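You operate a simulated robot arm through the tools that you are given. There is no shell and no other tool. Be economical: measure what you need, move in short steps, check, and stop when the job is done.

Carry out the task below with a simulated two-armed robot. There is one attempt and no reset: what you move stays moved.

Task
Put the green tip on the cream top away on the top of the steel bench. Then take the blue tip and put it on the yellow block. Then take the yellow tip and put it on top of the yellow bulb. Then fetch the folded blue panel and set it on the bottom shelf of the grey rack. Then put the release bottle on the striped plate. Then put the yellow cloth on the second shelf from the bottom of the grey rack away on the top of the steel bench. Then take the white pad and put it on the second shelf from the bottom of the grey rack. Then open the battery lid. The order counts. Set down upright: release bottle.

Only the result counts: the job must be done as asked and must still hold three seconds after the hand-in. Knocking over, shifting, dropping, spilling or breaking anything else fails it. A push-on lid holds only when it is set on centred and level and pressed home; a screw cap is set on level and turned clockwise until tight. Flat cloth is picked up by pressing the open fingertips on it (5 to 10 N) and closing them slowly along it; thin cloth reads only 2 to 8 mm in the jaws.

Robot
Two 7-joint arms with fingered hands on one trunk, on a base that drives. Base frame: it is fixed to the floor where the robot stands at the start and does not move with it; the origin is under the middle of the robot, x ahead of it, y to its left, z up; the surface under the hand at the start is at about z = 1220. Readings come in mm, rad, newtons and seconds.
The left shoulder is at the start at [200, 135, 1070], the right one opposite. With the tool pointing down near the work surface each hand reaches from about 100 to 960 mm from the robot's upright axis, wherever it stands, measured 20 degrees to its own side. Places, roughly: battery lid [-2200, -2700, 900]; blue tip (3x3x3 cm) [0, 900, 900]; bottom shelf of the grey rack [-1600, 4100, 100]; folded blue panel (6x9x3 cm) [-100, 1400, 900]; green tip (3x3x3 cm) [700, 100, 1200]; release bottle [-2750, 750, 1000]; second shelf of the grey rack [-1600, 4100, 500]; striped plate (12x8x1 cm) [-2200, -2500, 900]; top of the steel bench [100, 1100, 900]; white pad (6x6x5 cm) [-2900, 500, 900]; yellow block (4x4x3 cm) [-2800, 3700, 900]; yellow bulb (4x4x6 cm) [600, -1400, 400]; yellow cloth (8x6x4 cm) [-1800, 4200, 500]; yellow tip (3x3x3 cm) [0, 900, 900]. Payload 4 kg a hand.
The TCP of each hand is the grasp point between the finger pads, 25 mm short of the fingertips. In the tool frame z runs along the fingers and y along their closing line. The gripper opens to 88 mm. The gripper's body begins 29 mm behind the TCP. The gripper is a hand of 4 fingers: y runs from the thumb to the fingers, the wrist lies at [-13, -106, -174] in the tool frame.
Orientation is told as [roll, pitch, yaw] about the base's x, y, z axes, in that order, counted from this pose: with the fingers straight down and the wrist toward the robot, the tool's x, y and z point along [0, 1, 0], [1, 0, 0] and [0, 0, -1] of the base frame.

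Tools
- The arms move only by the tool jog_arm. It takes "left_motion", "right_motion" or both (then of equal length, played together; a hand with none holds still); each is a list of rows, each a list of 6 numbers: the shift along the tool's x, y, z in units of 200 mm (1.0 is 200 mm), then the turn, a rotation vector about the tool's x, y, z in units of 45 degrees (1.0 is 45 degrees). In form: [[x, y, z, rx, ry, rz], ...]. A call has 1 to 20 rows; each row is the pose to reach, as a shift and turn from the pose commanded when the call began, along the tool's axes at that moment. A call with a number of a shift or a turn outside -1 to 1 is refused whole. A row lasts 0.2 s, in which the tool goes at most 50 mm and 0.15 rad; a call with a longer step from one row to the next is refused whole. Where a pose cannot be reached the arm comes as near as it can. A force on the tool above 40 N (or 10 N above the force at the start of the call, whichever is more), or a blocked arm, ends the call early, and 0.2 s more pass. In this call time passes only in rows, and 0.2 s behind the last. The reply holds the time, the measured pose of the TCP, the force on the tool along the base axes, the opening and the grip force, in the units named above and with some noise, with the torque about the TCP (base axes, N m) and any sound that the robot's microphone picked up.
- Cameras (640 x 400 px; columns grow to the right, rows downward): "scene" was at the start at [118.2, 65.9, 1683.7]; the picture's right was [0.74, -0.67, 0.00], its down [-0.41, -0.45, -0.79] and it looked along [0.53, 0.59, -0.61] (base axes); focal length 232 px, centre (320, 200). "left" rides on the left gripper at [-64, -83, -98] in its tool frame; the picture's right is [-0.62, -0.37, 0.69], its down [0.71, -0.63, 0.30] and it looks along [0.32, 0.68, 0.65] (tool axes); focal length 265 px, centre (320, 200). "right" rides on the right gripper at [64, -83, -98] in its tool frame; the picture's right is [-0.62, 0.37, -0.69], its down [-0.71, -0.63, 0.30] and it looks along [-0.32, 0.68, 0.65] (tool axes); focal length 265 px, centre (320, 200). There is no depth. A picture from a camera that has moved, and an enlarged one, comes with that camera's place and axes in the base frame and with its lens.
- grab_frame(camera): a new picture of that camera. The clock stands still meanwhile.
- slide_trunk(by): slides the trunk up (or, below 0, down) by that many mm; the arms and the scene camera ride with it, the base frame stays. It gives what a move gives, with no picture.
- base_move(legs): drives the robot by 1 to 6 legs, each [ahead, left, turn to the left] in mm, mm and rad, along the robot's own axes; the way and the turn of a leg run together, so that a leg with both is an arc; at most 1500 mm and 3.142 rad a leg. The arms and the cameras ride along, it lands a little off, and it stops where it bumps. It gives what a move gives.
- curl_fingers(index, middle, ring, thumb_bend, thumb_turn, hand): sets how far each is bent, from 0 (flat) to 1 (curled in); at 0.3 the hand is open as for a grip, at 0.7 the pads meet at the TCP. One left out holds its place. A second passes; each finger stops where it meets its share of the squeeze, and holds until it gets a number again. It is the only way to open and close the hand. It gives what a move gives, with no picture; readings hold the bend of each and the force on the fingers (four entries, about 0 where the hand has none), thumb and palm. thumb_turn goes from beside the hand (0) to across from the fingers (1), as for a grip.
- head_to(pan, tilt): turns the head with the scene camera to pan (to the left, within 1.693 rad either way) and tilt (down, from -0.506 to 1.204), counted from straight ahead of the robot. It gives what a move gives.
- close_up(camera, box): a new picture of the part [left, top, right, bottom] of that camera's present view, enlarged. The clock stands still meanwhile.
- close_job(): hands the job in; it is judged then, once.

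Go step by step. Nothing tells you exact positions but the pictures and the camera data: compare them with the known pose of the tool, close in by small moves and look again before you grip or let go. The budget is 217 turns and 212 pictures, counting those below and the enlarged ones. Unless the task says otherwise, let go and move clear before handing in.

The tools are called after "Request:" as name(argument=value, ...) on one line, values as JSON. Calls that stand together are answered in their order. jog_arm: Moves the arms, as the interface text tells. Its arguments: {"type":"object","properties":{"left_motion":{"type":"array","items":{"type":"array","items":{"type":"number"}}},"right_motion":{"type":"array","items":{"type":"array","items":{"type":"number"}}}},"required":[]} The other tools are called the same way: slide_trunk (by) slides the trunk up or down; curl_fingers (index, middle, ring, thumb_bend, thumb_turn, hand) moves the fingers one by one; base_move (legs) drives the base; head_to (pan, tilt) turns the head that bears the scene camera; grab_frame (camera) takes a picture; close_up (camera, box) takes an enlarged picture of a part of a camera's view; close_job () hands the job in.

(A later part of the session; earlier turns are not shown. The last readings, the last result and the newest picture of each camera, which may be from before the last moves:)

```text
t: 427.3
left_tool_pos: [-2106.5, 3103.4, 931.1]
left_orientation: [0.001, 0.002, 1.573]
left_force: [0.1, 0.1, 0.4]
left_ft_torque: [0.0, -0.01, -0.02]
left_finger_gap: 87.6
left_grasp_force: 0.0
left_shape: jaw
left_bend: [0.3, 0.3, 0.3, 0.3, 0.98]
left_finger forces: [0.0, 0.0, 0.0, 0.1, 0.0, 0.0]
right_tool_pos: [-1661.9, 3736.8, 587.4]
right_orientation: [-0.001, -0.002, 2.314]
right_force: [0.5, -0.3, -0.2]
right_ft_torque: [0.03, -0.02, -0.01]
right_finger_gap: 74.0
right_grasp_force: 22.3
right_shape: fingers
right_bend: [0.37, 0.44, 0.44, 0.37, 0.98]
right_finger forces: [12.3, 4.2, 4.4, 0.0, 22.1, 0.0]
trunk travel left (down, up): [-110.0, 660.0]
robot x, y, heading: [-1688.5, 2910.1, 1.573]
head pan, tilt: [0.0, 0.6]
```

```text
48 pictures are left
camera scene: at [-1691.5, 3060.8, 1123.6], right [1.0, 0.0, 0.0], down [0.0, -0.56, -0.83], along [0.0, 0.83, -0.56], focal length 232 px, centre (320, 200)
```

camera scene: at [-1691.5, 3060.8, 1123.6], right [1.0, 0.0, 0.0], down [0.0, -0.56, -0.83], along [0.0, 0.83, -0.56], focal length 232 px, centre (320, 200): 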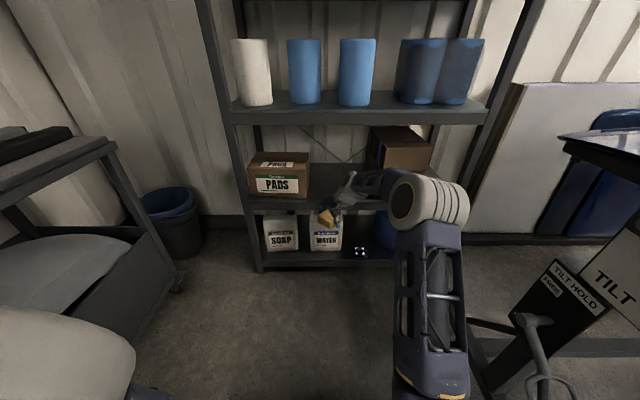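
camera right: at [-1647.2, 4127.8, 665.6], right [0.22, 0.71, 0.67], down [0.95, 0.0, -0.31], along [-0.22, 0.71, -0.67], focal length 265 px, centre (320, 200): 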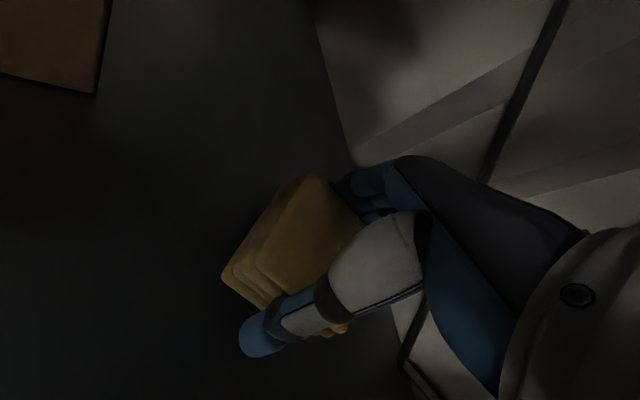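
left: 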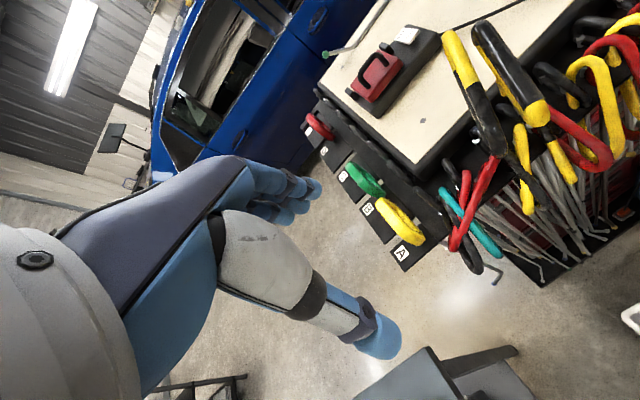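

The cloth is out and the rack is undisturbed. I'll raise, pull the arm in, and drive to the left side of the steel bench.

Request:
slide_trunk(by=400)

Request:
slide_trunk(by=160)

Request:
jog_arm(right_motion=[[-0.06, -0.16, 0, 0, 0, 0.1], [-0.12, -0.32, 0, 0, 0, 0.25], [-0.18, -0.48, 0, 0, 0, 0.4], [-0.24, -0.64, 0, 0, 0, 0.55], [-0.3, -0.8, 0, 0, 0, 0.7]])

Request:
base_move(legs=[[-1330, 0, 0], [-330, 0, 0], [0, 0, -1.571], [850, 0, 0]])

Request:
head_to(pan=-0.2, tilt=0.7)

Request:
grab_frame(camera="scene")

```text
t: 431.1
left_tool_pos: [-2106.4, 3103.7, 1330.4]
left_orientation: [0.0, 0.0, 1.573]
left_force: [0.0, -0.1, -0.2]
left_ft_torque: [0.01, -0.01, -0.01]
left_finger_gap: 87.8
left_grasp_force: 0.0
left_shape: jaw
left_bend: [0.3, 0.3, 0.3, 0.3, 0.98]
left_finger forces: [0.0, 0.1, 0.0, 0.0, 0.0, 0.0]
right_tool_pos: [-1663.1, 3736.9, 987.2]
right_orientation: [-0.002, -0.004, 2.314]
right_force: [0.5, -0.3, 0.1]
right_ft_torque: [0.0, 0.01, -0.01]
right_finger_gap: 74.2
right_grasp_force: 21.8
right_shape: fingers
right_bend: [0.37, 0.44, 0.44, 0.37, 0.98]
right_finger forces: [12.3, 4.3, 4.6, 0.0, 22.0, 0.0]
trunk travel left (down, up): [-510.0, 260.0]
robot x, y, heading: [-1691.3, 2906.7, 1.573]
head pan, tilt: [0.0, 0.6]
```

```text
t: 432.9
left_tool_pos: [-2107.0, 3103.9, 1490.0]
left_orientation: [0.0, 0.0, 1.574]
left_force: [-0.8, 0.2, 0.0]
left_ft_torque: [0.01, 0.02, -0.01]
left_finger_gap: 88.0
left_grasp_force: 0.0
left_shape: jaw
left_bend: [0.3, 0.3, 0.3, 0.3, 0.98]
left_finger forces: [0.1, 0.0, 0.0, 0.0, 0.0, 0.0]
right_tool_pos: [-1662.1, 3737.2, 1147.8]
right_orientation: [-0.002, -0.001, 2.315]
right_force: [0.3, 0.2, 0.1]
right_ft_torque: [0.0, 0.02, 0.01]
right_finger_gap: 74.3
right_grasp_force: 21.5
right_shape: fingers
right_bend: [0.37, 0.44, 0.44, 0.37, 0.98]
right_finger forces: [12.3, 4.3, 4.5, 0.0, 22.0, 0.0]
trunk travel left (down, up): [-670.0, 100.0]
robot x, y, heading: [-1692.2, 2915.3, 1.572]
head pan, tilt: [0.0, 0.6]
```

```text
t: 434.1
left_tool_pos: [-2106.9, 3104.0, 1490.3]
left_orientation: [0.0, 0.001, 1.573]
left_force: [-0.6, 0.6, 0.7]
left_ft_torque: [0.0, -0.01, 0.0]
left_finger_gap: 87.6
left_grasp_force: 0.1
left_shape: jaw
left_bend: [0.3, 0.3, 0.3, 0.3, 0.98]
left_finger forces: [0.1, 0.0, 0.1, 0.0, 0.0, 0.0]
right_tool_pos: [-1512.6, 3658.6, 1146.9]
right_orientation: [-0.001, -0.002, 1.763]
right_force: [-0.3, -0.8, -0.6]
right_ft_torque: [0.02, 0.04, 0.01]
right_finger_gap: 73.8
right_grasp_force: 22.0
right_shape: fingers
right_bend: [0.37, 0.45, 0.44, 0.37, 0.98]
right_finger forces: [12.2, 4.3, 4.5, 0.0, 21.8, 0.0]
trunk travel left (down, up): [-670.0, 100.0]
robot x, y, heading: [-1691.5, 2910.4, 1.573]
head pan, tilt: [0.0, 0.6]
```

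```text
t: 450.5
left_tool_pos: [-671.3, 1628.6, 1491.5]
left_orientation: [0.0, 0.001, -0.059]
left_force: [-0.1, 0.2, -0.5]
left_ft_torque: [-0.03, -0.03, 0.01]
left_finger_gap: 88.0
left_grasp_force: 0.0
left_shape: jaw
left_bend: [0.3, 0.3, 0.3, 0.3, 0.98]
left_finger forces: [0.0, 0.1, 0.0, 0.1, 0.0, 0.1]
right_tool_pos: [-153.4, 1001.5, 1147.3]
right_orientation: [-0.003, -0.002, 0.133]
right_force: [1.2, 0.0, -0.1]
right_ft_torque: [0.01, -0.01, 0.0]
right_finger_gap: 73.1
right_grasp_force: 20.2
right_shape: fingers
right_bend: [0.38, 0.45, 0.44, 0.38, 0.98]
right_finger forces: [11.7, 4.0, 4.2, 0.0, 20.5, 0.0]
trunk travel left (down, up): [-670.0, 100.0]
robot x, y, heading: [-888.4, 1223.7, -0.057]
head pan, tilt: [0.0, 0.6]
```

```text
t: 451.2
left_tool_pos: [-671.7, 1628.5, 1490.4]
left_orientation: [-0.002, 0.002, -0.058]
left_force: [0.5, 0.4, 0.6]
left_ft_torque: [-0.01, -0.01, 0.01]
left_finger_gap: 88.0
left_grasp_force: 0.1
left_shape: jaw
left_bend: [0.3, 0.3, 0.3, 0.3, 0.98]
left_finger forces: [0.0, 0.0, 0.0, 0.0, 0.0, 0.0]
right_tool_pos: [-153.6, 1002.0, 1147.4]
right_orientation: [-0.004, -0.002, 0.135]
right_force: [-0.1, -0.2, -0.3]
right_ft_torque: [0.02, 0.05, -0.03]
right_finger_gap: 73.1
right_grasp_force: 20.3
right_shape: fingers
right_bend: [0.38, 0.45, 0.44, 0.38, 0.98]
right_finger forces: [11.7, 4.0, 4.2, 0.1, 20.4, 0.1]
trunk travel left (down, up): [-670.0, 100.0]
robot x, y, heading: [-889.5, 1223.0, -0.052]
head pan, tilt: [-0.201, 0.7]
```

```text
47 pictures are left
camera scene: at [-746.8, 1201.2, 1675.0], right [-0.25, -0.97, 0.0], down [-0.62, 0.16, -0.77], along [0.74, -0.19, -0.64], focal length 232 px, centre (320, 200)
```

scene: 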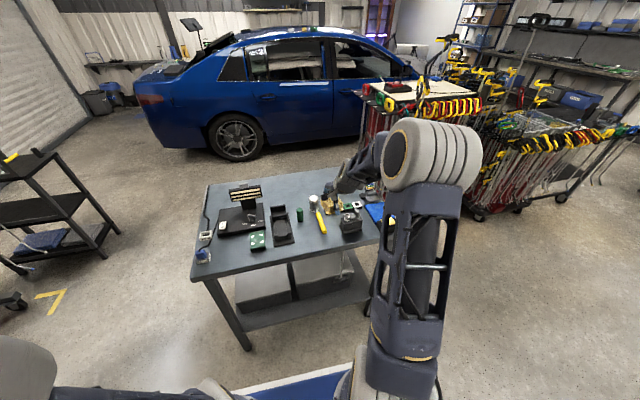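

The free part of the bench is its right half. I'll straighten, move in to place the cloth near [260, 1130], and check from the hand.

Request:
base_move(legs=[[0, 0, 0.052], [300, 89, 0]])

Request:
jog_arm(right_motion=[[0, 0.2, 0, 0, 0, 0], [0, 0.4, 0, 0, 0, 0], [0, 0.53, 0, 0, 0, 0]])

Request:
grab_frame(camera="right")

```text
t: 453.7
left_tool_pos: [-389.7, 1727.1, 1491.3]
left_orientation: [-0.002, 0.002, -0.002]
left_force: [0.0, 0.6, 0.0]
left_ft_torque: [0.01, -0.03, 0.01]
left_finger_gap: 88.1
left_grasp_force: 0.1
left_shape: jaw
left_bend: [0.3, 0.3, 0.3, 0.3, 0.98]
left_finger forces: [0.0, 0.1, 0.0, 0.1, 0.0, 0.1]
right_tool_pos: [163.5, 1129.6, 1147.9]
right_orientation: [-0.002, -0.003, 0.19]
right_force: [-0.5, 0.3, -0.2]
right_ft_torque: [-0.01, 0.01, 0.03]
right_finger_gap: 73.0
right_grasp_force: 20.7
right_shape: fingers
right_bend: [0.38, 0.45, 0.44, 0.38, 0.98]
right_finger forces: [11.7, 4.1, 4.2, 0.1, 20.5, 0.0]
trunk travel left (down, up): [-670.0, 100.0]
robot x, y, heading: [-583.8, 1312.2, -0.007]
head pan, tilt: [-0.201, 0.7]
```

```text
t: 454.5
left_tool_pos: [-389.7, 1725.5, 1491.6]
left_orientation: [-0.001, 0.002, -0.003]
left_force: [0.0, 0.2, -0.5]
left_ft_torque: [-0.01, -0.01, 0.0]
left_finger_gap: 87.7
left_grasp_force: 0.1
left_shape: jaw
left_bend: [0.3, 0.3, 0.3, 0.3, 0.98]
left_finger forces: [0.1, 0.0, 0.0, 0.0, 0.1, 0.0]
right_tool_pos: [269.2, 1150.1, 1146.0]
right_orientation: [-0.001, -0.001, 0.189]
right_force: [-0.1, 0.2, 1.5]
right_ft_torque: [-0.03, 0.01, 0.0]
right_finger_gap: 73.2
right_grasp_force: 19.6
right_shape: fingers
right_bend: [0.38, 0.45, 0.44, 0.38, 0.98]
right_finger forces: [11.5, 4.0, 4.2, 0.0, 20.4, 0.0]
trunk travel left (down, up): [-670.0, 100.0]
robot x, y, heading: [-583.1, 1310.3, -0.002]
head pan, tilt: [-0.201, 0.7]
```

```text
46 pictures are left
camera right: at [174.6, 1196.9, 1244.4], right [0.48, -0.54, 0.69], down [-0.48, -0.82, -0.3], along [0.73, -0.19, -0.65], focal length 265 px, centre (320, 200)
```

right: 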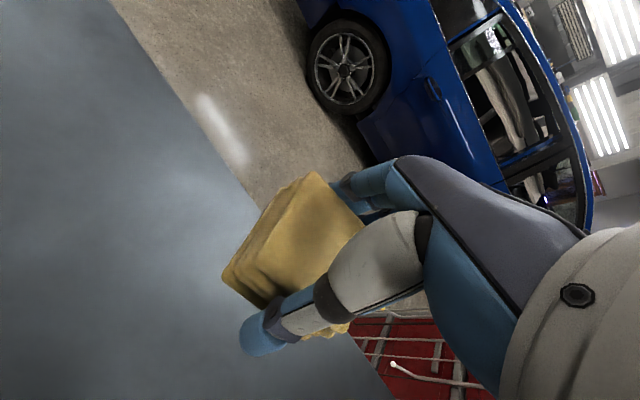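

The bench below is clear. Lowering the trunk, then setting the cloth down gently.

Request:
slide_trunk(by=-190)

Request:
jog_arm(right_motion=[[0, 0, 0.04, 0, 0, 0], [0, 0, 0.075, 0, 0, 0], [0, 0, 0.1, 0, 0, 0]])

Request:
jog_arm(right_motion=[[0, 0, 0.015, 0, 0, 0], [0, 0, 0.03, 0, 0, 0]])

```text
t: 456.6
left_tool_pos: [-389.9, 1725.8, 1300.8]
left_orientation: [0.0, 0.002, -0.003]
left_force: [-0.3, 0.3, -0.7]
left_ft_torque: [-0.01, 0.01, 0.0]
left_finger_gap: 87.9
left_grasp_force: 0.1
left_shape: jaw
left_bend: [0.3, 0.3, 0.3, 0.3, 0.98]
left_finger forces: [0.0, 0.0, 0.0, 0.0, 0.1, 0.1]
right_tool_pos: [266.9, 1149.0, 956.3]
right_orientation: [-0.003, -0.002, 0.19]
right_force: [-0.1, 0.9, -0.7]
right_ft_torque: [-0.02, 0.01, 0.01]
right_finger_gap: 73.1
right_grasp_force: 20.3
right_shape: fingers
right_bend: [0.38, 0.45, 0.44, 0.38, 0.98]
right_finger forces: [11.6, 4.0, 4.2, 0.0, 20.4, 0.0]
trunk travel left (down, up): [-480.0, 290.0]
robot x, y, heading: [-582.8, 1311.4, 0.0]
head pan, tilt: [-0.201, 0.7]
```

```text
t: 457.4
left_tool_pos: [-389.2, 1726.5, 1301.7]
left_orientation: [0.0, 0.002, -0.003]
left_force: [0.6, 0.7, 0.9]
left_ft_torque: [-0.02, 0.0, 0.0]
left_finger_gap: 87.9
left_grasp_force: 0.1
left_shape: jaw
left_bend: [0.3, 0.3, 0.3, 0.3, 0.98]
left_finger forces: [0.0, 0.0, 0.0, 0.1, 0.1, 0.0]
right_tool_pos: [267.9, 1149.5, 935.4]
right_orientation: [-0.002, -0.003, 0.189]
right_force: [-0.4, 0.4, -0.7]
right_ft_torque: [-0.04, 0.02, 0.01]
right_finger_gap: 73.2
right_grasp_force: 20.8
right_shape: fingers
right_bend: [0.38, 0.45, 0.44, 0.38, 0.98]
right_finger forces: [11.6, 4.0, 4.2, 0.0, 20.4, 0.0]
trunk travel left (down, up): [-480.0, 290.0]
robot x, y, heading: [-582.3, 1310.8, 0.004]
head pan, tilt: [-0.201, 0.7]
```

```text
t: 458.0
left_tool_pos: [-389.0, 1726.3, 1300.8]
left_orientation: [0.0, 0.003, -0.002]
left_force: [-0.9, -0.1, 0.0]
left_ft_torque: [0.0, -0.02, 0.0]
left_finger_gap: 88.0
left_grasp_force: 0.1
left_shape: jaw
left_bend: [0.3, 0.3, 0.3, 0.3, 0.98]
left_finger forces: [0.0, 0.1, 0.1, 0.0, 0.0, 0.0]
right_tool_pos: [269.0, 1149.3, 930.7]
right_orientation: [-0.001, -0.001, 0.189]
right_force: [0.1, -0.5, 0.2]
right_ft_torque: [-0.02, 0.02, 0.02]
right_finger_gap: 73.1
right_grasp_force: 19.9
right_shape: fingers
right_bend: [0.38, 0.45, 0.44, 0.38, 0.98]
right_finger forces: [11.6, 4.0, 4.2, 0.0, 20.4, 0.1]
trunk travel left (down, up): [-480.0, 290.0]
robot x, y, heading: [-585.2, 1309.9, 0.003]
head pan, tilt: [-0.201, 0.7]
```

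Request:
jog_arm(right_motion=[[0, 0, 0.01, 0, 0, 0], [0, 0, 0.02, 0, 0, 0]])

Request:
close_up(camera="right", box=[180, 140, 420, 380])

```text
t: 458.6
left_tool_pos: [-390.5, 1726.2, 1301.8]
left_orientation: [0.001, 0.0, -0.001]
left_force: [1.0, -0.5, 0.8]
left_ft_torque: [-0.02, 0.02, 0.01]
left_finger_gap: 87.9
left_grasp_force: 0.1
left_shape: jaw
left_bend: [0.3, 0.3, 0.3, 0.3, 0.98]
left_finger forces: [0.0, 0.1, 0.0, 0.0, 0.0, 0.0]
right_tool_pos: [268.6, 1149.6, 928.5]
right_orientation: [-0.002, -0.006, 0.19]
right_force: [0.1, -2.2, 11.7]
right_ft_torque: [0.01, -0.38, 0.01]
right_finger_gap: 73.1
right_grasp_force: 26.1
right_shape: fingers
right_bend: [0.38, 0.44, 0.44, 0.38, 0.98]
right_finger forces: [12.3, 13.7, 4.2, 0.0, 21.8, 0.0]
trunk travel left (down, up): [-480.0, 290.0]
robot x, y, heading: [-581.0, 1311.3, -0.004]
head pan, tilt: [-0.201, 0.7]
```

```text
1.67 times, centred on (300, 260) of right
camera zoom: at [174.6, 1196.7, 1026.3], right [0.47, -0.54, 0.7], down [-0.48, -0.82, -0.31], along [0.74, -0.19, -0.65], focal length 442 px, centre (353, 100)
```

zoom: 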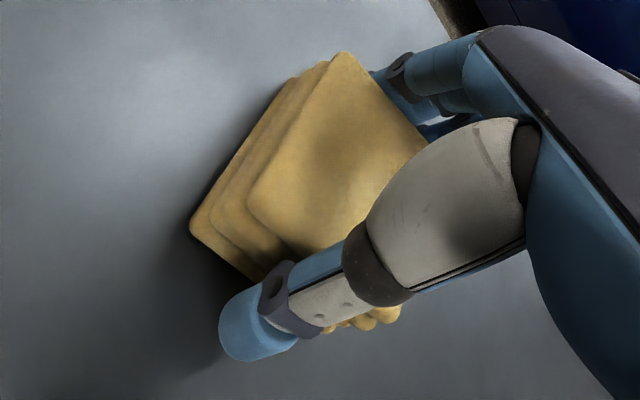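

Contact made. Releasing and lifting clear.

Request:
curl_fingers(hand="right", index=0.3, middle=0.3, ring=0.3, thumb_bend=0.28)

Request:
jog_arm(right_motion=[[0, 0, -0.1, 0, 0, 0], [0, 0, -0.3, 0, 0, 0], [0, 0, -0.5, 0, 0, 0], [0, 0, -0.7, 0, 0, 0], [0, 0, -0.9, 0, 0, 0]])

Request:
grab_frame(camera="right")

```text
t: 459.6
left_tool_pos: [-389.0, 1725.9, 1300.6]
left_orientation: [-0.001, 0.002, -0.004]
left_force: [0.6, -0.1, 0.1]
left_ft_torque: [-0.04, 0.0, 0.01]
left_finger_gap: 88.0
left_grasp_force: 0.1
left_shape: jaw
left_bend: [0.3, 0.3, 0.3, 0.3, 0.98]
left_finger forces: [0.0, 0.0, 0.1, 0.0, 0.0, 0.0]
right_tool_pos: [268.3, 1150.0, 925.8]
right_orientation: [-0.001, -0.001, 0.191]
right_force: [-0.2, -0.2, 0.2]
right_ft_torque: [0.01, -0.03, -0.01]
right_finger_gap: 87.5
right_grasp_force: 0.7
right_shape: fingers
right_bend: [0.3, 0.3, 0.3, 0.27, 0.97]
right_finger forces: [0.6, 0.0, 0.0, 0.0, 1.0, 0.0]
trunk travel left (down, up): [-480.0, 290.0]
robot x, y, heading: [-584.4, 1312.2, -0.004]
head pan, tilt: [-0.201, 0.7]
```

```text
t: 460.8
left_tool_pos: [-388.7, 1726.6, 1301.0]
left_orientation: [-0.003, 0.001, -0.001]
left_force: [-0.1, -0.2, 0.7]
left_ft_torque: [0.01, 0.05, 0.02]
left_finger_gap: 87.7
left_grasp_force: 0.0
left_shape: jaw
left_bend: [0.3, 0.3, 0.3, 0.3, 0.98]
left_finger forces: [0.0, 0.0, 0.0, 0.0, 0.0, 0.1]
right_tool_pos: [264.8, 1147.6, 1101.9]
right_orientation: [0.001, -0.001, 0.191]
right_force: [-0.4, 0.7, -1.6]
right_ft_torque: [0.01, 0.01, -0.02]
right_finger_gap: 87.4
right_grasp_force: 0.4
right_shape: fingers
right_bend: [0.3, 0.3, 0.3, 0.27, 0.97]
right_finger forces: [0.5, 0.1, 0.0, 0.1, 0.5, 0.0]
trunk travel left (down, up): [-480.0, 290.0]
robot x, y, heading: [-586.9, 1311.8, -0.001]
head pan, tilt: [-0.201, 0.7]
```

```text
44 pictures are left
camera right: at [171.7, 1195.4, 1201.0], right [0.48, -0.54, 0.69], down [-0.48, -0.82, -0.3], along [0.73, -0.19, -0.65], focal length 265 px, centre (320, 200)
```

right: 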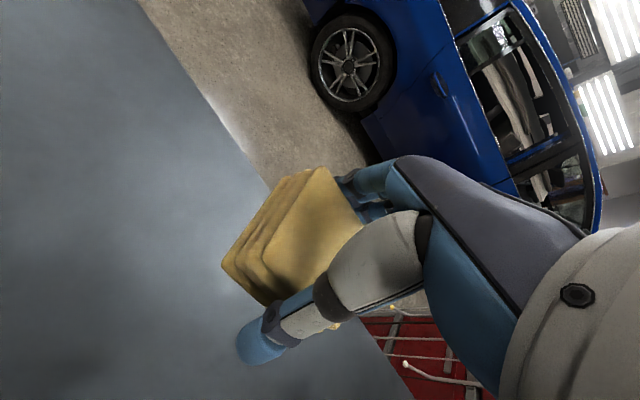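

The cloth is still wedged between the open fingers. I'll lower it again and open wider.

Request:
jog_arm(right_motion=[[0, 0, 0.2, 0, 0, 0], [0, 0, 0.4, 0, 0, 0], [0, 0, 0.6, 0, 0, 0], [0, 0, 0.8, 0, 0, 0], [0, 0, 0.86, 0, 0, 0]])

Request:
curl_fingers(hand="right", index=0.12, middle=0.12, ring=0.12, thumb_bend=0.15)

Request:
close_up(camera="right", box=[180, 140, 420, 380])

```text
t: 462.0
left_tool_pos: [-389.7, 1726.4, 1301.3]
left_orientation: [-0.001, 0.002, -0.001]
left_force: [-0.3, -0.1, -0.3]
left_ft_torque: [-0.02, 0.01, 0.0]
left_finger_gap: 87.7
left_grasp_force: 0.0
left_shape: jaw
left_bend: [0.3, 0.3, 0.3, 0.3, 0.98]
left_finger forces: [0.0, 0.0, 0.1, 0.1, 0.0, 0.1]
right_tool_pos: [266.7, 1148.6, 932.5]
right_orientation: [0.0, -0.002, 0.191]
right_force: [-0.7, 0.4, -0.1]
right_ft_torque: [0.0, -0.02, 0.01]
right_finger_gap: 86.6
right_grasp_force: 0.0
right_shape: fingers
right_bend: [0.3, 0.3, 0.3, 0.28, 0.97]
right_finger forces: [0.0, 0.0, 0.0, 0.0, 0.2, 0.1]
trunk travel left (down, up): [-480.0, 290.0]
robot x, y, heading: [-586.3, 1308.3, 0.001]
head pan, tilt: [-0.201, 0.7]
```

```text
t: 463.0
left_tool_pos: [-389.3, 1725.6, 1301.7]
left_orientation: [0.0, 0.003, -0.002]
left_force: [0.4, -0.3, -0.1]
left_ft_torque: [0.0, 0.0, -0.03]
left_finger_gap: 87.9
left_grasp_force: 0.0
left_shape: jaw
left_bend: [0.3, 0.3, 0.3, 0.3, 0.98]
left_finger forces: [0.0, 0.0, 0.0, 0.0, 0.1, 0.0]
right_tool_pos: [266.1, 1149.3, 931.9]
right_orientation: [-0.001, -0.001, 0.189]
right_force: [-0.5, 0.2, -0.1]
right_ft_torque: [0.02, -0.05, -0.02]
right_finger_gap: 115.4
right_grasp_force: 0.1
right_shape: fingers
right_bend: [0.12, 0.12, 0.12, 0.15, 0.96]
right_finger forces: [0.0, 0.0, 0.0, 0.1, 0.0, 0.0]
trunk travel left (down, up): [-480.0, 290.0]
robot x, y, heading: [-586.1, 1312.4, 0.0]
head pan, tilt: [-0.201, 0.7]
```

```text
1.67 times, centred on (300, 260) of right
camera zoom: at [172.4, 1196.1, 1030.5], right [0.48, -0.54, 0.69], down [-0.48, -0.82, -0.3], along [0.73, -0.19, -0.65], focal length 442 px, centre (353, 100)
```

zoom: 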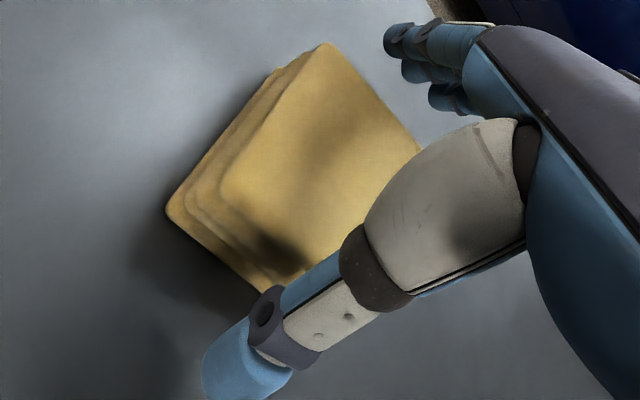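

The fingers are now clear of the cloth. Lifting away.

Request:
jog_arm(right_motion=[[0, 0, -0.15, 0, 0, 0], [0, 0, -0.35, 0, 0, 0], [0, 0, -0.55, 0, 0, 0], [0, 0, -0.75, 0, 0, 0], [0, 0, -0.95, 0, 0, 0]])

Request:
grab_frame(camera="right")

```text
t: 464.2
left_tool_pos: [-389.1, 1726.0, 1300.2]
left_orientation: [0.0, 0.003, 0.0]
left_force: [1.0, 0.0, 1.1]
left_ft_torque: [0.03, -0.02, 0.02]
left_finger_gap: 87.9
left_grasp_force: 0.0
left_shape: jaw
left_bend: [0.3, 0.3, 0.3, 0.3, 0.98]
left_finger forces: [0.1, 0.1, 0.1, 0.0, 0.0, 0.0]
right_tool_pos: [268.0, 1149.5, 1123.2]
right_orientation: [0.0, -0.002, 0.188]
right_force: [-0.7, 0.1, 0.2]
right_ft_torque: [-0.02, 0.03, -0.01]
right_finger_gap: 115.4
right_grasp_force: 0.1
right_shape: fingers
right_bend: [0.12, 0.12, 0.12, 0.15, 0.96]
right_finger forces: [0.1, 0.0, 0.1, 0.1, 0.1, 0.0]
trunk travel left (down, up): [-480.0, 290.0]
robot x, y, heading: [-585.2, 1309.0, -0.0]
head pan, tilt: [-0.201, 0.7]
```

```text
42 pictures are left
camera right: at [174.2, 1196.5, 1220.4], right [0.48, -0.54, 0.69], down [-0.48, -0.82, -0.3], along [0.73, -0.19, -0.65], focal length 265 px, centre (320, 200)
```

right: 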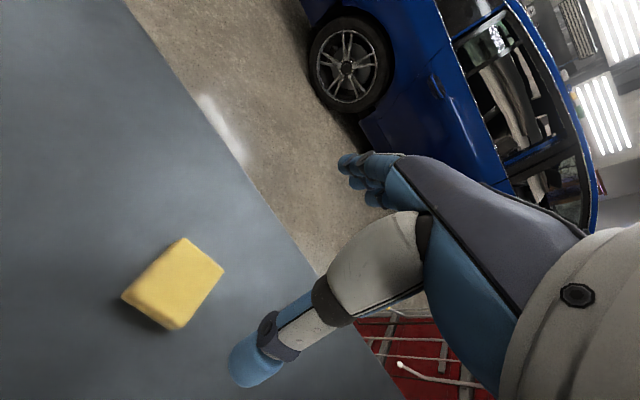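

The cloth lies on the bench top. Now the white pad: I'll pull the arm in and drive to the left wall bench.

Request:
jog_arm(right_motion=[[0, -0.2, -0.05, 0, 0, 0], [0, -0.4, -0.1, 0, 0, 0], [0, -0.6, -0.15, 0, 0, 0], [0, -0.8, -0.2, 0, 0, 0], [0, -0.95, -0.25, 0, 0, 0.2]])

Request:
slide_trunk(by=120)

Request:
base_move(legs=[[-1140, 0, 0], [0, 0, 3.13], [0, 1070, 0], [230, 0, 0]])

Request:
head_to(pan=0.0, tilt=0.6)

Request:
grab_frame(camera="scene")

```text
refused: row 5 steps farther than a row can; nothing moved
```

```text
t: 465.7
left_tool_pos: [-390.2, 1725.5, 1420.6]
left_orientation: [0.0, 0.001, -0.003]
left_force: [1.2, -0.4, -0.2]
left_ft_torque: [0.0, 0.01, 0.02]
left_finger_gap: 87.5
left_grasp_force: 0.1
left_shape: jaw
left_bend: [0.3, 0.3, 0.3, 0.3, 0.98]
left_finger forces: [0.1, 0.0, 0.0, 0.0, 0.1, 0.0]
right_tool_pos: [267.9, 1149.5, 1243.0]
right_orientation: [-0.002, -0.002, 0.188]
right_force: [0.4, -0.1, -1.3]
right_ft_torque: [0.03, -0.03, -0.01]
right_finger_gap: 115.3
right_grasp_force: 0.0
right_shape: fingers
right_bend: [0.12, 0.12, 0.12, 0.15, 0.96]
right_finger forces: [0.0, 0.0, 0.0, 0.1, 0.0, 0.0]
trunk travel left (down, up): [-600.0, 170.0]
robot x, y, heading: [-585.9, 1310.7, -0.0]
head pan, tilt: [-0.201, 0.7]
```

```text
t: 485.5
left_tool_pos: [-2113.6, -184.5, 1420.7]
left_orientation: [0.0, 0.0, -3.114]
left_force: [0.7, 0.6, 0.3]
left_ft_torque: [0.01, 0.03, -0.01]
left_finger_gap: 87.7
left_grasp_force: 0.1
left_shape: jaw
left_bend: [0.3, 0.3, 0.3, 0.3, 0.98]
left_finger forces: [0.0, 0.0, 0.1, 0.1, 0.0, 0.0]
right_tool_pos: [-2787.6, 373.7, 1242.8]
right_orientation: [0.0, -0.002, -2.924]
right_force: [0.2, 0.3, 0.1]
right_ft_torque: [0.03, -0.01, 0.04]
right_finger_gap: 115.4
right_grasp_force: 0.1
right_shape: fingers
right_bend: [0.12, 0.12, 0.12, 0.15, 0.96]
right_finger forces: [0.1, 0.0, 0.0, 0.1, 0.0, 0.0]
trunk travel left (down, up): [-600.0, 170.0]
robot x, y, heading: [-1933.2, 238.4, -3.118]
head pan, tilt: [-0.201, 0.7]
```

```text
t: 486.2
left_tool_pos: [-2114.3, -184.8, 1422.1]
left_orientation: [-0.001, 0.002, -3.113]
left_force: [0.1, 0.1, 0.9]
left_ft_torque: [-0.01, 0.01, 0.02]
left_finger_gap: 87.8
left_grasp_force: 0.1
left_shape: jaw
left_bend: [0.3, 0.3, 0.3, 0.3, 0.98]
left_finger forces: [0.1, 0.1, 0.0, 0.1, 0.0, 0.0]
right_tool_pos: [-2787.1, 372.2, 1242.8]
right_orientation: [-0.002, 0.0, -2.923]
right_force: [-0.3, -0.3, -0.6]
right_ft_torque: [0.02, -0.02, -0.03]
right_finger_gap: 115.7
right_grasp_force: 0.0
right_shape: fingers
right_bend: [0.12, 0.12, 0.12, 0.15, 0.96]
right_finger forces: [0.0, 0.0, 0.1, 0.0, 0.0, 0.0]
trunk travel left (down, up): [-600.0, 170.0]
robot x, y, heading: [-1931.5, 237.6, -3.118]
head pan, tilt: [0.0, 0.6]
```

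```text
41 pictures are left
camera scene: at [-2080.1, 233.4, 1613.6], right [-0.03, 1.0, 0.0], down [0.57, 0.02, -0.82], along [-0.82, -0.02, -0.57], focal length 232 px, centre (320, 200)
```

scene: 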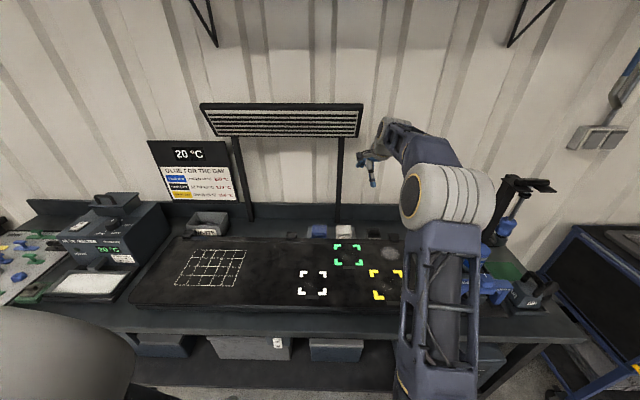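

Request:
close_up(camera="scene", box=[280, 205, 410, 285])

Request:
grab_frame(camera="right")

```text
4.92 times, centred on (345, 245) of scene
camera zoom: at [-2080.1, 233.4, 1613.6], right [-0.03, 1.0, 0.0], down [0.57, 0.02, -0.82], along [-0.82, -0.02, -0.57], focal length 1144 px, centre (197, -22)
```

zoom: 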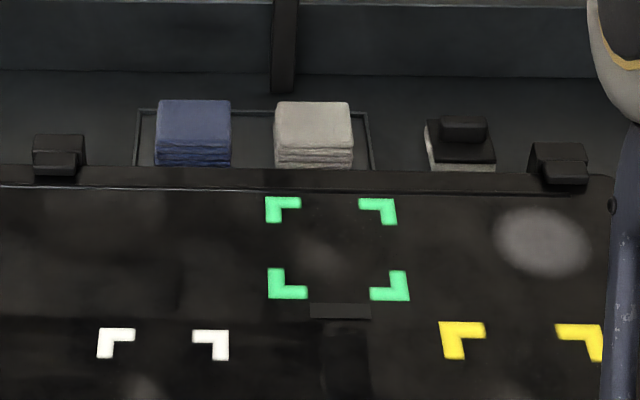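

```text
39 pictures are left
camera right: at [-2691.8, 327.7, 1340.1], right [-0.49, 0.53, 0.69], down [0.46, 0.83, -0.3], along [-0.74, 0.17, -0.65], focal length 265 px, centre (320, 200)
```

right: 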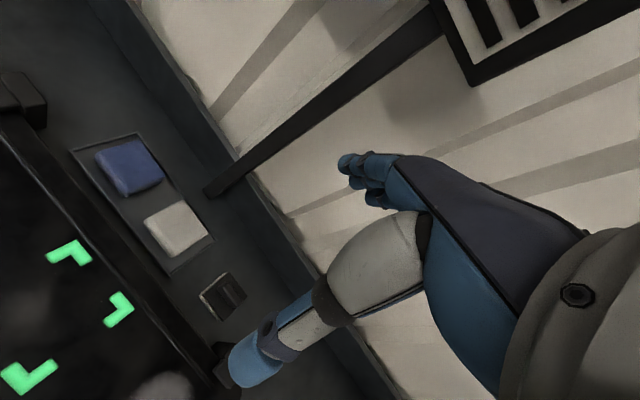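

The true "white pad" is the white block with black top and knob at about [-2862, 452]; the other white item is a folded cloth. I'll approach to grip it by its knob.

Request:
base_move(legs=[[75, 0, 0]])

Request:
slide_trunk(by=-170)

Request:
jog_arm(right_motion=[[-0.1, -0.03, 0, 0, 0, 0.09], [-0.2, -0.06, 0, 0, 0, 0.18], [-0.3, -0.09, 0, 0, 0, 0.28], [-0.385, -0.11, 0, 0, 0, 0.28]])

Request:
curl_fingers(hand="right", index=0.42, middle=0.42, ring=0.42, thumb_bend=0.42)

Request:
close_up(camera="right", box=[140, 160, 400, 360])

Request:
close_up(camera="scene", box=[330, 195, 430, 275])

```text
t: 487.2
left_tool_pos: [-2191.8, -186.5, 1420.4]
left_orientation: [-0.001, 0.004, -3.117]
left_force: [0.5, -1.0, -0.3]
left_ft_torque: [0.0, 0.01, 0.01]
left_finger_gap: 88.0
left_grasp_force: 0.1
left_shape: jaw
left_bend: [0.3, 0.3, 0.3, 0.3, 0.98]
left_finger forces: [0.0, 0.0, 0.0, 0.0, 0.0, 0.0]
right_tool_pos: [-2864.4, 371.7, 1241.8]
right_orientation: [-0.002, -0.001, -2.924]
right_force: [0.5, 0.7, 0.3]
right_ft_torque: [0.02, -0.04, 0.04]
right_finger_gap: 115.3
right_grasp_force: 0.1
right_shape: fingers
right_bend: [0.12, 0.12, 0.12, 0.15, 0.96]
right_finger forces: [0.1, 0.0, 0.1, 0.1, 0.0, 0.0]
trunk travel left (down, up): [-600.0, 170.0]
robot x, y, heading: [-2010.6, 234.9, -3.12]
head pan, tilt: [0.0, 0.6]
```

```text
t: 489.1
left_tool_pos: [-2191.2, -185.7, 1251.6]
left_orientation: [0.0, 0.004, -3.117]
left_force: [0.4, -0.5, 0.1]
left_ft_torque: [-0.02, -0.03, 0.01]
left_finger_gap: 87.6
left_grasp_force: 0.0
left_shape: jaw
left_bend: [0.3, 0.3, 0.3, 0.3, 0.98]
left_finger forces: [0.0, 0.1, 0.1, 0.0, 0.1, 0.0]
right_tool_pos: [-2863.6, 371.8, 1073.0]
right_orientation: [-0.002, -0.001, -2.926]
right_force: [-0.4, 0.1, 0.8]
right_ft_torque: [0.0, 0.02, 0.0]
right_finger_gap: 115.5
right_grasp_force: 0.0
right_shape: fingers
right_bend: [0.12, 0.12, 0.12, 0.15, 0.96]
right_finger forces: [0.0, 0.1, 0.0, 0.1, 0.0, 0.0]
trunk travel left (down, up): [-430.0, 340.0]
robot x, y, heading: [-2006.1, 233.8, -3.113]
head pan, tilt: [0.0, 0.6]
```

```text
t: 490.1
left_tool_pos: [-2191.0, -187.8, 1251.7]
left_orientation: [0.0, 0.003, -3.116]
left_force: [-1.0, -0.3, -0.3]
left_ft_torque: [-0.02, -0.02, 0.01]
left_finger_gap: 87.8
left_grasp_force: 0.0
left_shape: jaw
left_bend: [0.3, 0.3, 0.3, 0.3, 0.98]
left_finger forces: [0.0, 0.0, 0.1, 0.0, 0.0, 0.1]
right_tool_pos: [-2861.6, 452.9, 1071.7]
right_orientation: [0.001, 0.0, 3.138]
right_force: [0.8, 0.0, -0.6]
right_ft_torque: [0.03, -0.01, -0.04]
right_finger_gap: 115.5
right_grasp_force: 0.0
right_shape: fingers
right_bend: [0.12, 0.12, 0.12, 0.15, 0.96]
right_finger forces: [0.1, 0.0, 0.1, 0.1, 0.1, 0.1]
trunk travel left (down, up): [-430.0, 340.0]
robot x, y, heading: [-2008.5, 235.5, -3.111]
head pan, tilt: [0.0, 0.6]
```

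```text
t: 491.1
left_tool_pos: [-2190.2, -186.2, 1250.2]
left_orientation: [0.001, 0.002, -3.117]
left_force: [-1.0, 0.0, 0.6]
left_ft_torque: [-0.01, 0.02, -0.02]
left_finger_gap: 88.0
left_grasp_force: 0.0
left_shape: jaw
left_bend: [0.3, 0.3, 0.3, 0.3, 0.98]
left_finger forces: [0.0, 0.0, 0.0, 0.0, 0.0, 0.1]
right_tool_pos: [-2860.4, 454.4, 1071.8]
right_orientation: [0.0, 0.0, 3.138]
right_force: [-0.2, -0.3, -0.2]
right_ft_torque: [-0.01, 0.0, -0.01]
right_finger_gap: 59.6
right_grasp_force: 0.0
right_shape: fingers
right_bend: [0.42, 0.42, 0.42, 0.42, 0.99]
right_finger forces: [0.0, 0.1, 0.0, 0.0, 0.1, 0.0]
trunk travel left (down, up): [-430.0, 340.0]
robot x, y, heading: [-2007.8, 234.6, -3.114]
head pan, tilt: [0.0, 0.6]
```

```text
2.00 times, centred on (270, 260) of right
camera zoom: at [-2777.2, 389.2, 1170.3], right [-0.36, 0.62, 0.69], down [0.63, 0.71, -0.31], along [-0.68, 0.33, -0.65], focal length 531 px, centre (420, 80)
```

zoom: 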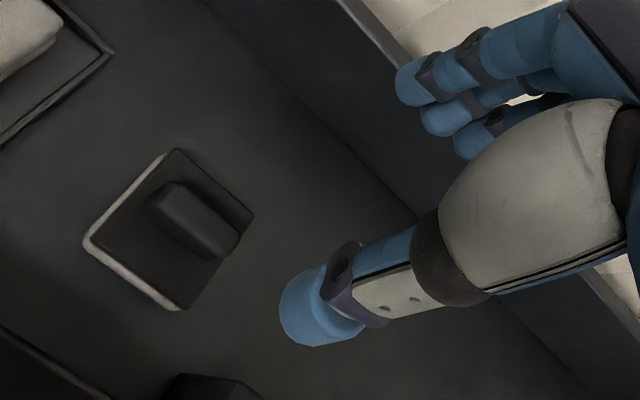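

```text
5.00 times, centred on (380, 235) of scene
camera zoom: at [-2156.5, 231.6, 1443.6], right [-0.03, 1.0, 0.0], down [0.56, 0.01, -0.83], along [-0.82, -0.02, -0.56], focal length 1161 px, centre (20, 25)
```

zoom: 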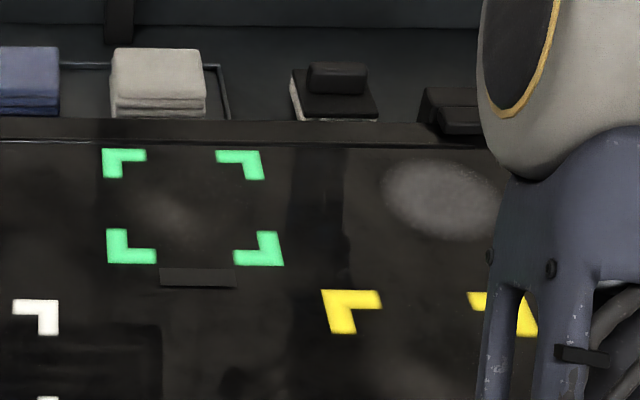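

The knob bar's top is at about [-2865, 449, 922], elongated along y — ideal for closing along x. I'll narrow the opening and descend.

Request:
curl_fingers(hand="right", index=0.5, middle=0.5, ring=0.5, thumb_bend=0.5)

Request:
jog_arm(right_motion=[[0.027, 0.026, 0.2, 0, 0, 0], [0.027, 0.026, 0.4, 0, 0, 0], [0.027, 0.026, 0.57, 0, 0, 0], [0.027, 0.026, 0.64, 0, 0, 0]])

Request:
close_up(camera="right", box=[180, 160, 400, 340])

```text
t: 492.1
left_tool_pos: [-2192.3, -187.2, 1252.4]
left_orientation: [-0.001, -0.001, -3.117]
left_force: [0.6, 0.1, 0.4]
left_ft_torque: [0.01, 0.02, -0.01]
left_finger_gap: 87.6
left_grasp_force: 0.1
left_shape: jaw
left_bend: [0.3, 0.3, 0.3, 0.3, 0.98]
left_finger forces: [0.1, 0.1, 0.0, 0.0, 0.1, 0.0]
right_tool_pos: [-2860.7, 453.6, 1071.2]
right_orientation: [-0.001, -0.002, 3.139]
right_force: [0.2, -0.7, -0.5]
right_ft_torque: [0.0, 0.02, 0.01]
right_finger_gap: 41.9
right_grasp_force: 0.0
right_shape: fingers
right_bend: [0.5, 0.5, 0.5, 0.5, 1.0]
right_finger forces: [0.1, 0.0, 0.0, 0.1, 0.1, 0.0]
trunk travel left (down, up): [-430.0, 340.0]
robot x, y, heading: [-2007.8, 231.5, -3.117]
head pan, tilt: [0.0, 0.6]
```

```text
t: 493.1
left_tool_pos: [-2191.2, -186.9, 1251.5]
left_orientation: [-0.001, 0.001, -3.116]
left_force: [-0.3, -0.6, -0.8]
left_ft_torque: [-0.04, -0.01, -0.01]
left_finger_gap: 87.7
left_grasp_force: 0.0
left_shape: jaw
left_bend: [0.3, 0.3, 0.3, 0.3, 0.98]
left_finger forces: [0.1, 0.0, 0.1, 0.0, 0.0, 0.1]
right_tool_pos: [-2864.4, 446.9, 945.7]
right_orientation: [-0.001, -0.002, 3.137]
right_force: [-0.8, 0.2, 0.2]
right_ft_torque: [0.05, -0.01, 0.02]
right_finger_gap: 42.0
right_grasp_force: 0.1
right_shape: fingers
right_bend: [0.5, 0.5, 0.5, 0.5, 1.0]
right_finger forces: [0.1, 0.0, 0.1, 0.0, 0.1, 0.0]
trunk travel left (down, up): [-430.0, 340.0]
robot x, y, heading: [-2008.3, 235.4, -3.122]
head pan, tilt: [0.0, 0.6]
```

```text
2.22 times, centred on (290, 250) of right
camera zoom: at [-2781.9, 382.2, 1043.0], right [-0.36, 0.62, 0.69], down [0.63, 0.71, -0.31], along [-0.68, 0.33, -0.65], focal length 590 px, centre (387, 89)
```

zoom: 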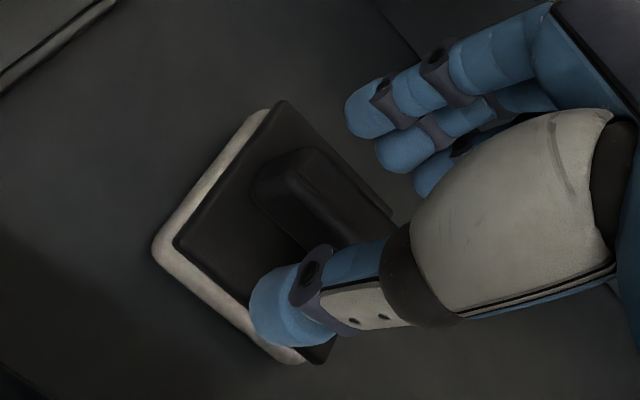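

Aligned over the knob. Lowering the last bit and gripping.

Request:
jog_arm(right_motion=[[0, 0, 0.03, 0, 0, 0], [0, 0, 0.065, 0, 0, 0]])

Request:
curl_fingers(hand="right", index=0.75, middle=0.75, ring=0.75, thumb_bend=0.75)

Request:
jog_arm(right_motion=[[0, 0, -0.05, 0, 0, 0], [0, 0, -0.15, 0, 0, 0], [0, 0, -0.3, 0, 0, 0], [0, 0, -0.5, 0, 0, 0]])

Request:
close_up(camera="right", box=[180, 160, 400, 340])

```text
t: 493.8
left_tool_pos: [-2191.1, -186.8, 1250.8]
left_orientation: [-0.002, 0.001, -3.117]
left_force: [-0.1, -0.5, -0.5]
left_ft_torque: [0.02, 0.02, 0.01]
left_finger_gap: 87.8
left_grasp_force: 0.1
left_shape: jaw
left_bend: [0.3, 0.3, 0.3, 0.3, 0.98]
left_finger forces: [0.0, 0.0, 0.0, 0.0, 0.0, 0.0]
right_tool_pos: [-2865.0, 445.1, 931.3]
right_orientation: [0.001, -0.002, 3.138]
right_force: [-0.3, 0.2, 1.6]
right_ft_torque: [-0.02, 0.03, -0.02]
right_finger_gap: 42.2
right_grasp_force: 0.7
right_shape: fingers
right_bend: [0.5, 0.5, 0.5, 0.5, 1.0]
right_finger forces: [0.0, 0.9, 0.0, 0.1, 0.1, 0.0]
trunk travel left (down, up): [-430.0, 340.0]
robot x, y, heading: [-2009.7, 233.7, -3.114]
head pan, tilt: [0.0, 0.6]
```

```text
t: 494.8
left_tool_pos: [-2190.7, -186.3, 1250.1]
left_orientation: [0.0, 0.002, -3.116]
left_force: [0.3, -1.3, -0.4]
left_ft_torque: [0.0, 0.03, 0.02]
left_finger_gap: 88.1
left_grasp_force: 0.2
left_shape: jaw
left_bend: [0.3, 0.3, 0.3, 0.3, 0.98]
left_finger forces: [0.1, 0.1, 0.0, 0.0, 0.1, 0.1]
right_tool_pos: [-2865.7, 447.9, 932.3]
right_orientation: [-0.001, -0.001, 3.139]
right_force: [-0.4, 0.9, 3.3]
right_ft_torque: [-0.04, -0.15, 0.07]
right_finger_gap: 9.6
right_grasp_force: 13.8
right_shape: fingers
right_bend: [0.73, 0.73, 0.74, 0.64, 1.0]
right_finger forces: [7.2, 3.8, 2.7, 0.0, 14.1, 0.0]
trunk travel left (down, up): [-430.0, 340.0]
robot x, y, heading: [-2004.7, 234.5, -3.111]
head pan, tilt: [0.0, 0.6]
```

```text
t: 495.8
left_tool_pos: [-2192.2, -187.0, 1251.7]
left_orientation: [0.001, 0.002, -3.117]
left_force: [0.1, 0.8, -0.5]
left_ft_torque: [-0.01, -0.02, -0.01]
left_finger_gap: 88.2
left_grasp_force: 0.0
left_shape: jaw
left_bend: [0.3, 0.3, 0.3, 0.3, 0.98]
left_finger forces: [0.0, 0.1, 0.0, 0.0, 0.0, 0.1]
right_tool_pos: [-2864.3, 445.4, 1030.7]
right_orientation: [0.0, -0.001, 3.138]
right_force: [0.5, 0.7, -1.9]
right_ft_torque: [0.01, 0.03, 0.0]
right_finger_gap: 9.5
right_grasp_force: 14.3
right_shape: fingers
right_bend: [0.73, 0.73, 0.74, 0.64, 1.0]
right_finger forces: [7.7, 4.1, 2.3, 0.0, 13.9, 0.0]
trunk travel left (down, up): [-430.0, 340.0]
robot x, y, heading: [-2008.9, 233.8, -3.112]
head pan, tilt: [0.0, 0.6]
```

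```text
2.22 times, centred on (290, 250) of right
camera zoom: at [-2780.4, 381.0, 1129.1], right [-0.37, 0.62, 0.69], down [0.63, 0.71, -0.3], along [-0.68, 0.33, -0.65], focal length 590 px, centre (387, 89)
```

zoom: 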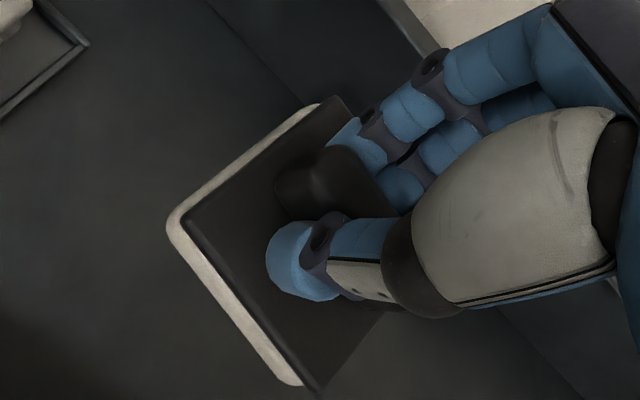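

The pad is held level, its bottom about 60 mm below the TCP. Driving back to the rack with the arm pulled in.

Request:
jog_arm(right_motion=[[0, -0.15, -0.15, 0, 0, 0], [0, -0.3, -0.3, 0, 0, 0], [0, -0.45, -0.45, 0, 0, 0], [0, -0.6, -0.6, 0, 0, 0], [0, -0.75, -0.7, 0, 0, 0]])

Request:
base_move(legs=[[-280, 0, 0], [0, 0, -1.6], [1350, 0, 0], [1280, 0, 0]])

Request:
head_to(pan=0.0, tilt=0.6)

Request:
slide_trunk(by=-350)

Request:
grab_frame(camera="scene")

```text
t: 496.9
left_tool_pos: [-2191.8, -186.0, 1250.6]
left_orientation: [-0.001, 0.003, -3.118]
left_force: [-0.3, -0.2, -0.5]
left_ft_torque: [0.0, 0.0, -0.02]
left_finger_gap: 87.9
left_grasp_force: 0.0
left_shape: jaw
left_bend: [0.3, 0.3, 0.3, 0.3, 0.98]
left_finger forces: [0.0, 0.1, 0.0, 0.0, 0.0, 0.0]
right_tool_pos: [-2714.8, 446.8, 1169.6]
right_orientation: [-0.001, -0.001, 3.139]
right_force: [-0.6, -0.2, -0.2]
right_ft_torque: [-0.01, -0.01, 0.0]
right_finger_gap: 9.4
right_grasp_force: 13.5
right_shape: fingers
right_bend: [0.73, 0.74, 0.74, 0.64, 1.0]
right_finger forces: [7.6, 4.0, 2.3, 0.0, 14.1, 0.1]
trunk travel left (down, up): [-430.0, 340.0]
robot x, y, heading: [-2004.9, 233.0, -3.12]
head pan, tilt: [0.0, 0.6]
```

```text
t: 515.3
left_tool_pos: [-2152.9, 3076.5, 1251.3]
left_orientation: [-0.002, 0.003, 1.599]
left_force: [-0.9, -0.2, -0.3]
left_ft_torque: [0.0, -0.02, 0.01]
left_finger_gap: 87.9
left_grasp_force: 0.0
left_shape: jaw
left_bend: [0.3, 0.3, 0.3, 0.3, 0.98]
left_finger forces: [0.0, 0.0, 0.0, 0.0, 0.0, 0.0]
right_tool_pos: [-1521.2, 3600.4, 1169.7]
right_orientation: [0.0, -0.003, 1.571]
right_force: [0.6, 0.2, -1.5]
right_ft_torque: [-0.02, 0.05, -0.01]
right_finger_gap: 8.9
right_grasp_force: 12.8
right_shape: fingers
right_bend: [0.74, 0.74, 0.74, 0.64, 1.0]
right_finger forces: [7.0, 3.8, 2.0, 0.0, 12.8, 0.0]
trunk travel left (down, up): [-430.0, 340.0]
robot x, y, heading: [-1728.0, 2895.3, 1.598]
head pan, tilt: [0.0, 0.6]
```

```text
t: 515.9
left_tool_pos: [-2153.0, 3075.9, 1251.4]
left_orientation: [-0.001, 0.001, 1.6]
left_force: [-0.8, -0.2, -0.4]
left_ft_torque: [0.01, -0.02, -0.02]
left_finger_gap: 88.1
left_grasp_force: 0.1
left_shape: jaw
left_bend: [0.3, 0.3, 0.3, 0.3, 0.98]
left_finger forces: [0.1, 0.0, 0.0, 0.1, 0.1, 0.0]
right_tool_pos: [-1522.0, 3600.1, 1169.8]
right_orientation: [-0.001, -0.002, 1.57]
right_force: [-0.3, -0.2, 0.5]
right_ft_torque: [0.02, -0.01, 0.0]
right_finger_gap: 9.0
right_grasp_force: 13.8
right_shape: fingers
right_bend: [0.74, 0.74, 0.74, 0.64, 1.0]
right_finger forces: [6.9, 3.9, 1.9, 0.0, 12.8, 0.1]
trunk travel left (down, up): [-430.0, 340.0]
robot x, y, heading: [-1729.5, 2891.1, 1.598]
head pan, tilt: [0.0, 0.6]
```

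```text
t: 519.3
left_tool_pos: [-2153.4, 3075.5, 902.0]
left_orientation: [0.0, 0.002, 1.597]
left_force: [-0.4, 0.2, 0.6]
left_ft_torque: [-0.03, -0.01, -0.03]
left_finger_gap: 87.5
left_grasp_force: 0.0
left_shape: jaw
left_bend: [0.3, 0.3, 0.3, 0.3, 0.98]
left_finger forces: [0.0, 0.1, 0.0, 0.0, 0.0, 0.1]
right_tool_pos: [-1521.5, 3601.3, 819.5]
right_orientation: [0.0, -0.002, 1.571]
right_force: [0.6, -0.5, -1.1]
right_ft_torque: [-0.02, 0.01, 0.0]
right_finger_gap: 8.9
right_grasp_force: 12.7
right_shape: fingers
right_bend: [0.74, 0.74, 0.74, 0.64, 1.0]
right_finger forces: [7.0, 3.8, 1.9, 0.0, 12.8, 0.0]
trunk travel left (down, up): [-80.0, 690.0]
robot x, y, heading: [-1731.2, 2890.9, 1.6]
head pan, tilt: [0.0, 0.6]
```

```text
34 pictures are left
camera scene: at [-1736.7, 3043.3, 1093.6], right [1.0, 0.03, 0.0], down [0.02, -0.56, -0.83], along [-0.02, 0.82, -0.56], focal length 232 px, centre (320, 200)
```

scene: 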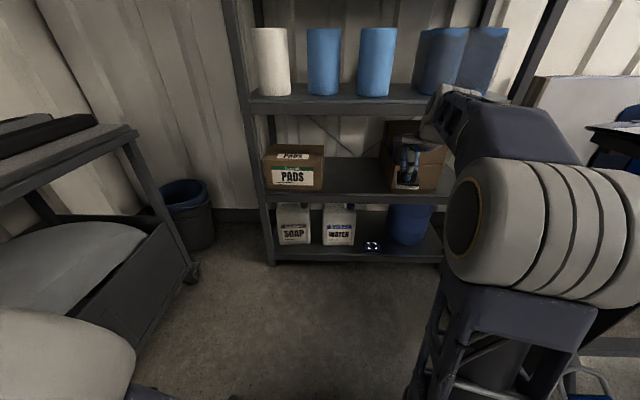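

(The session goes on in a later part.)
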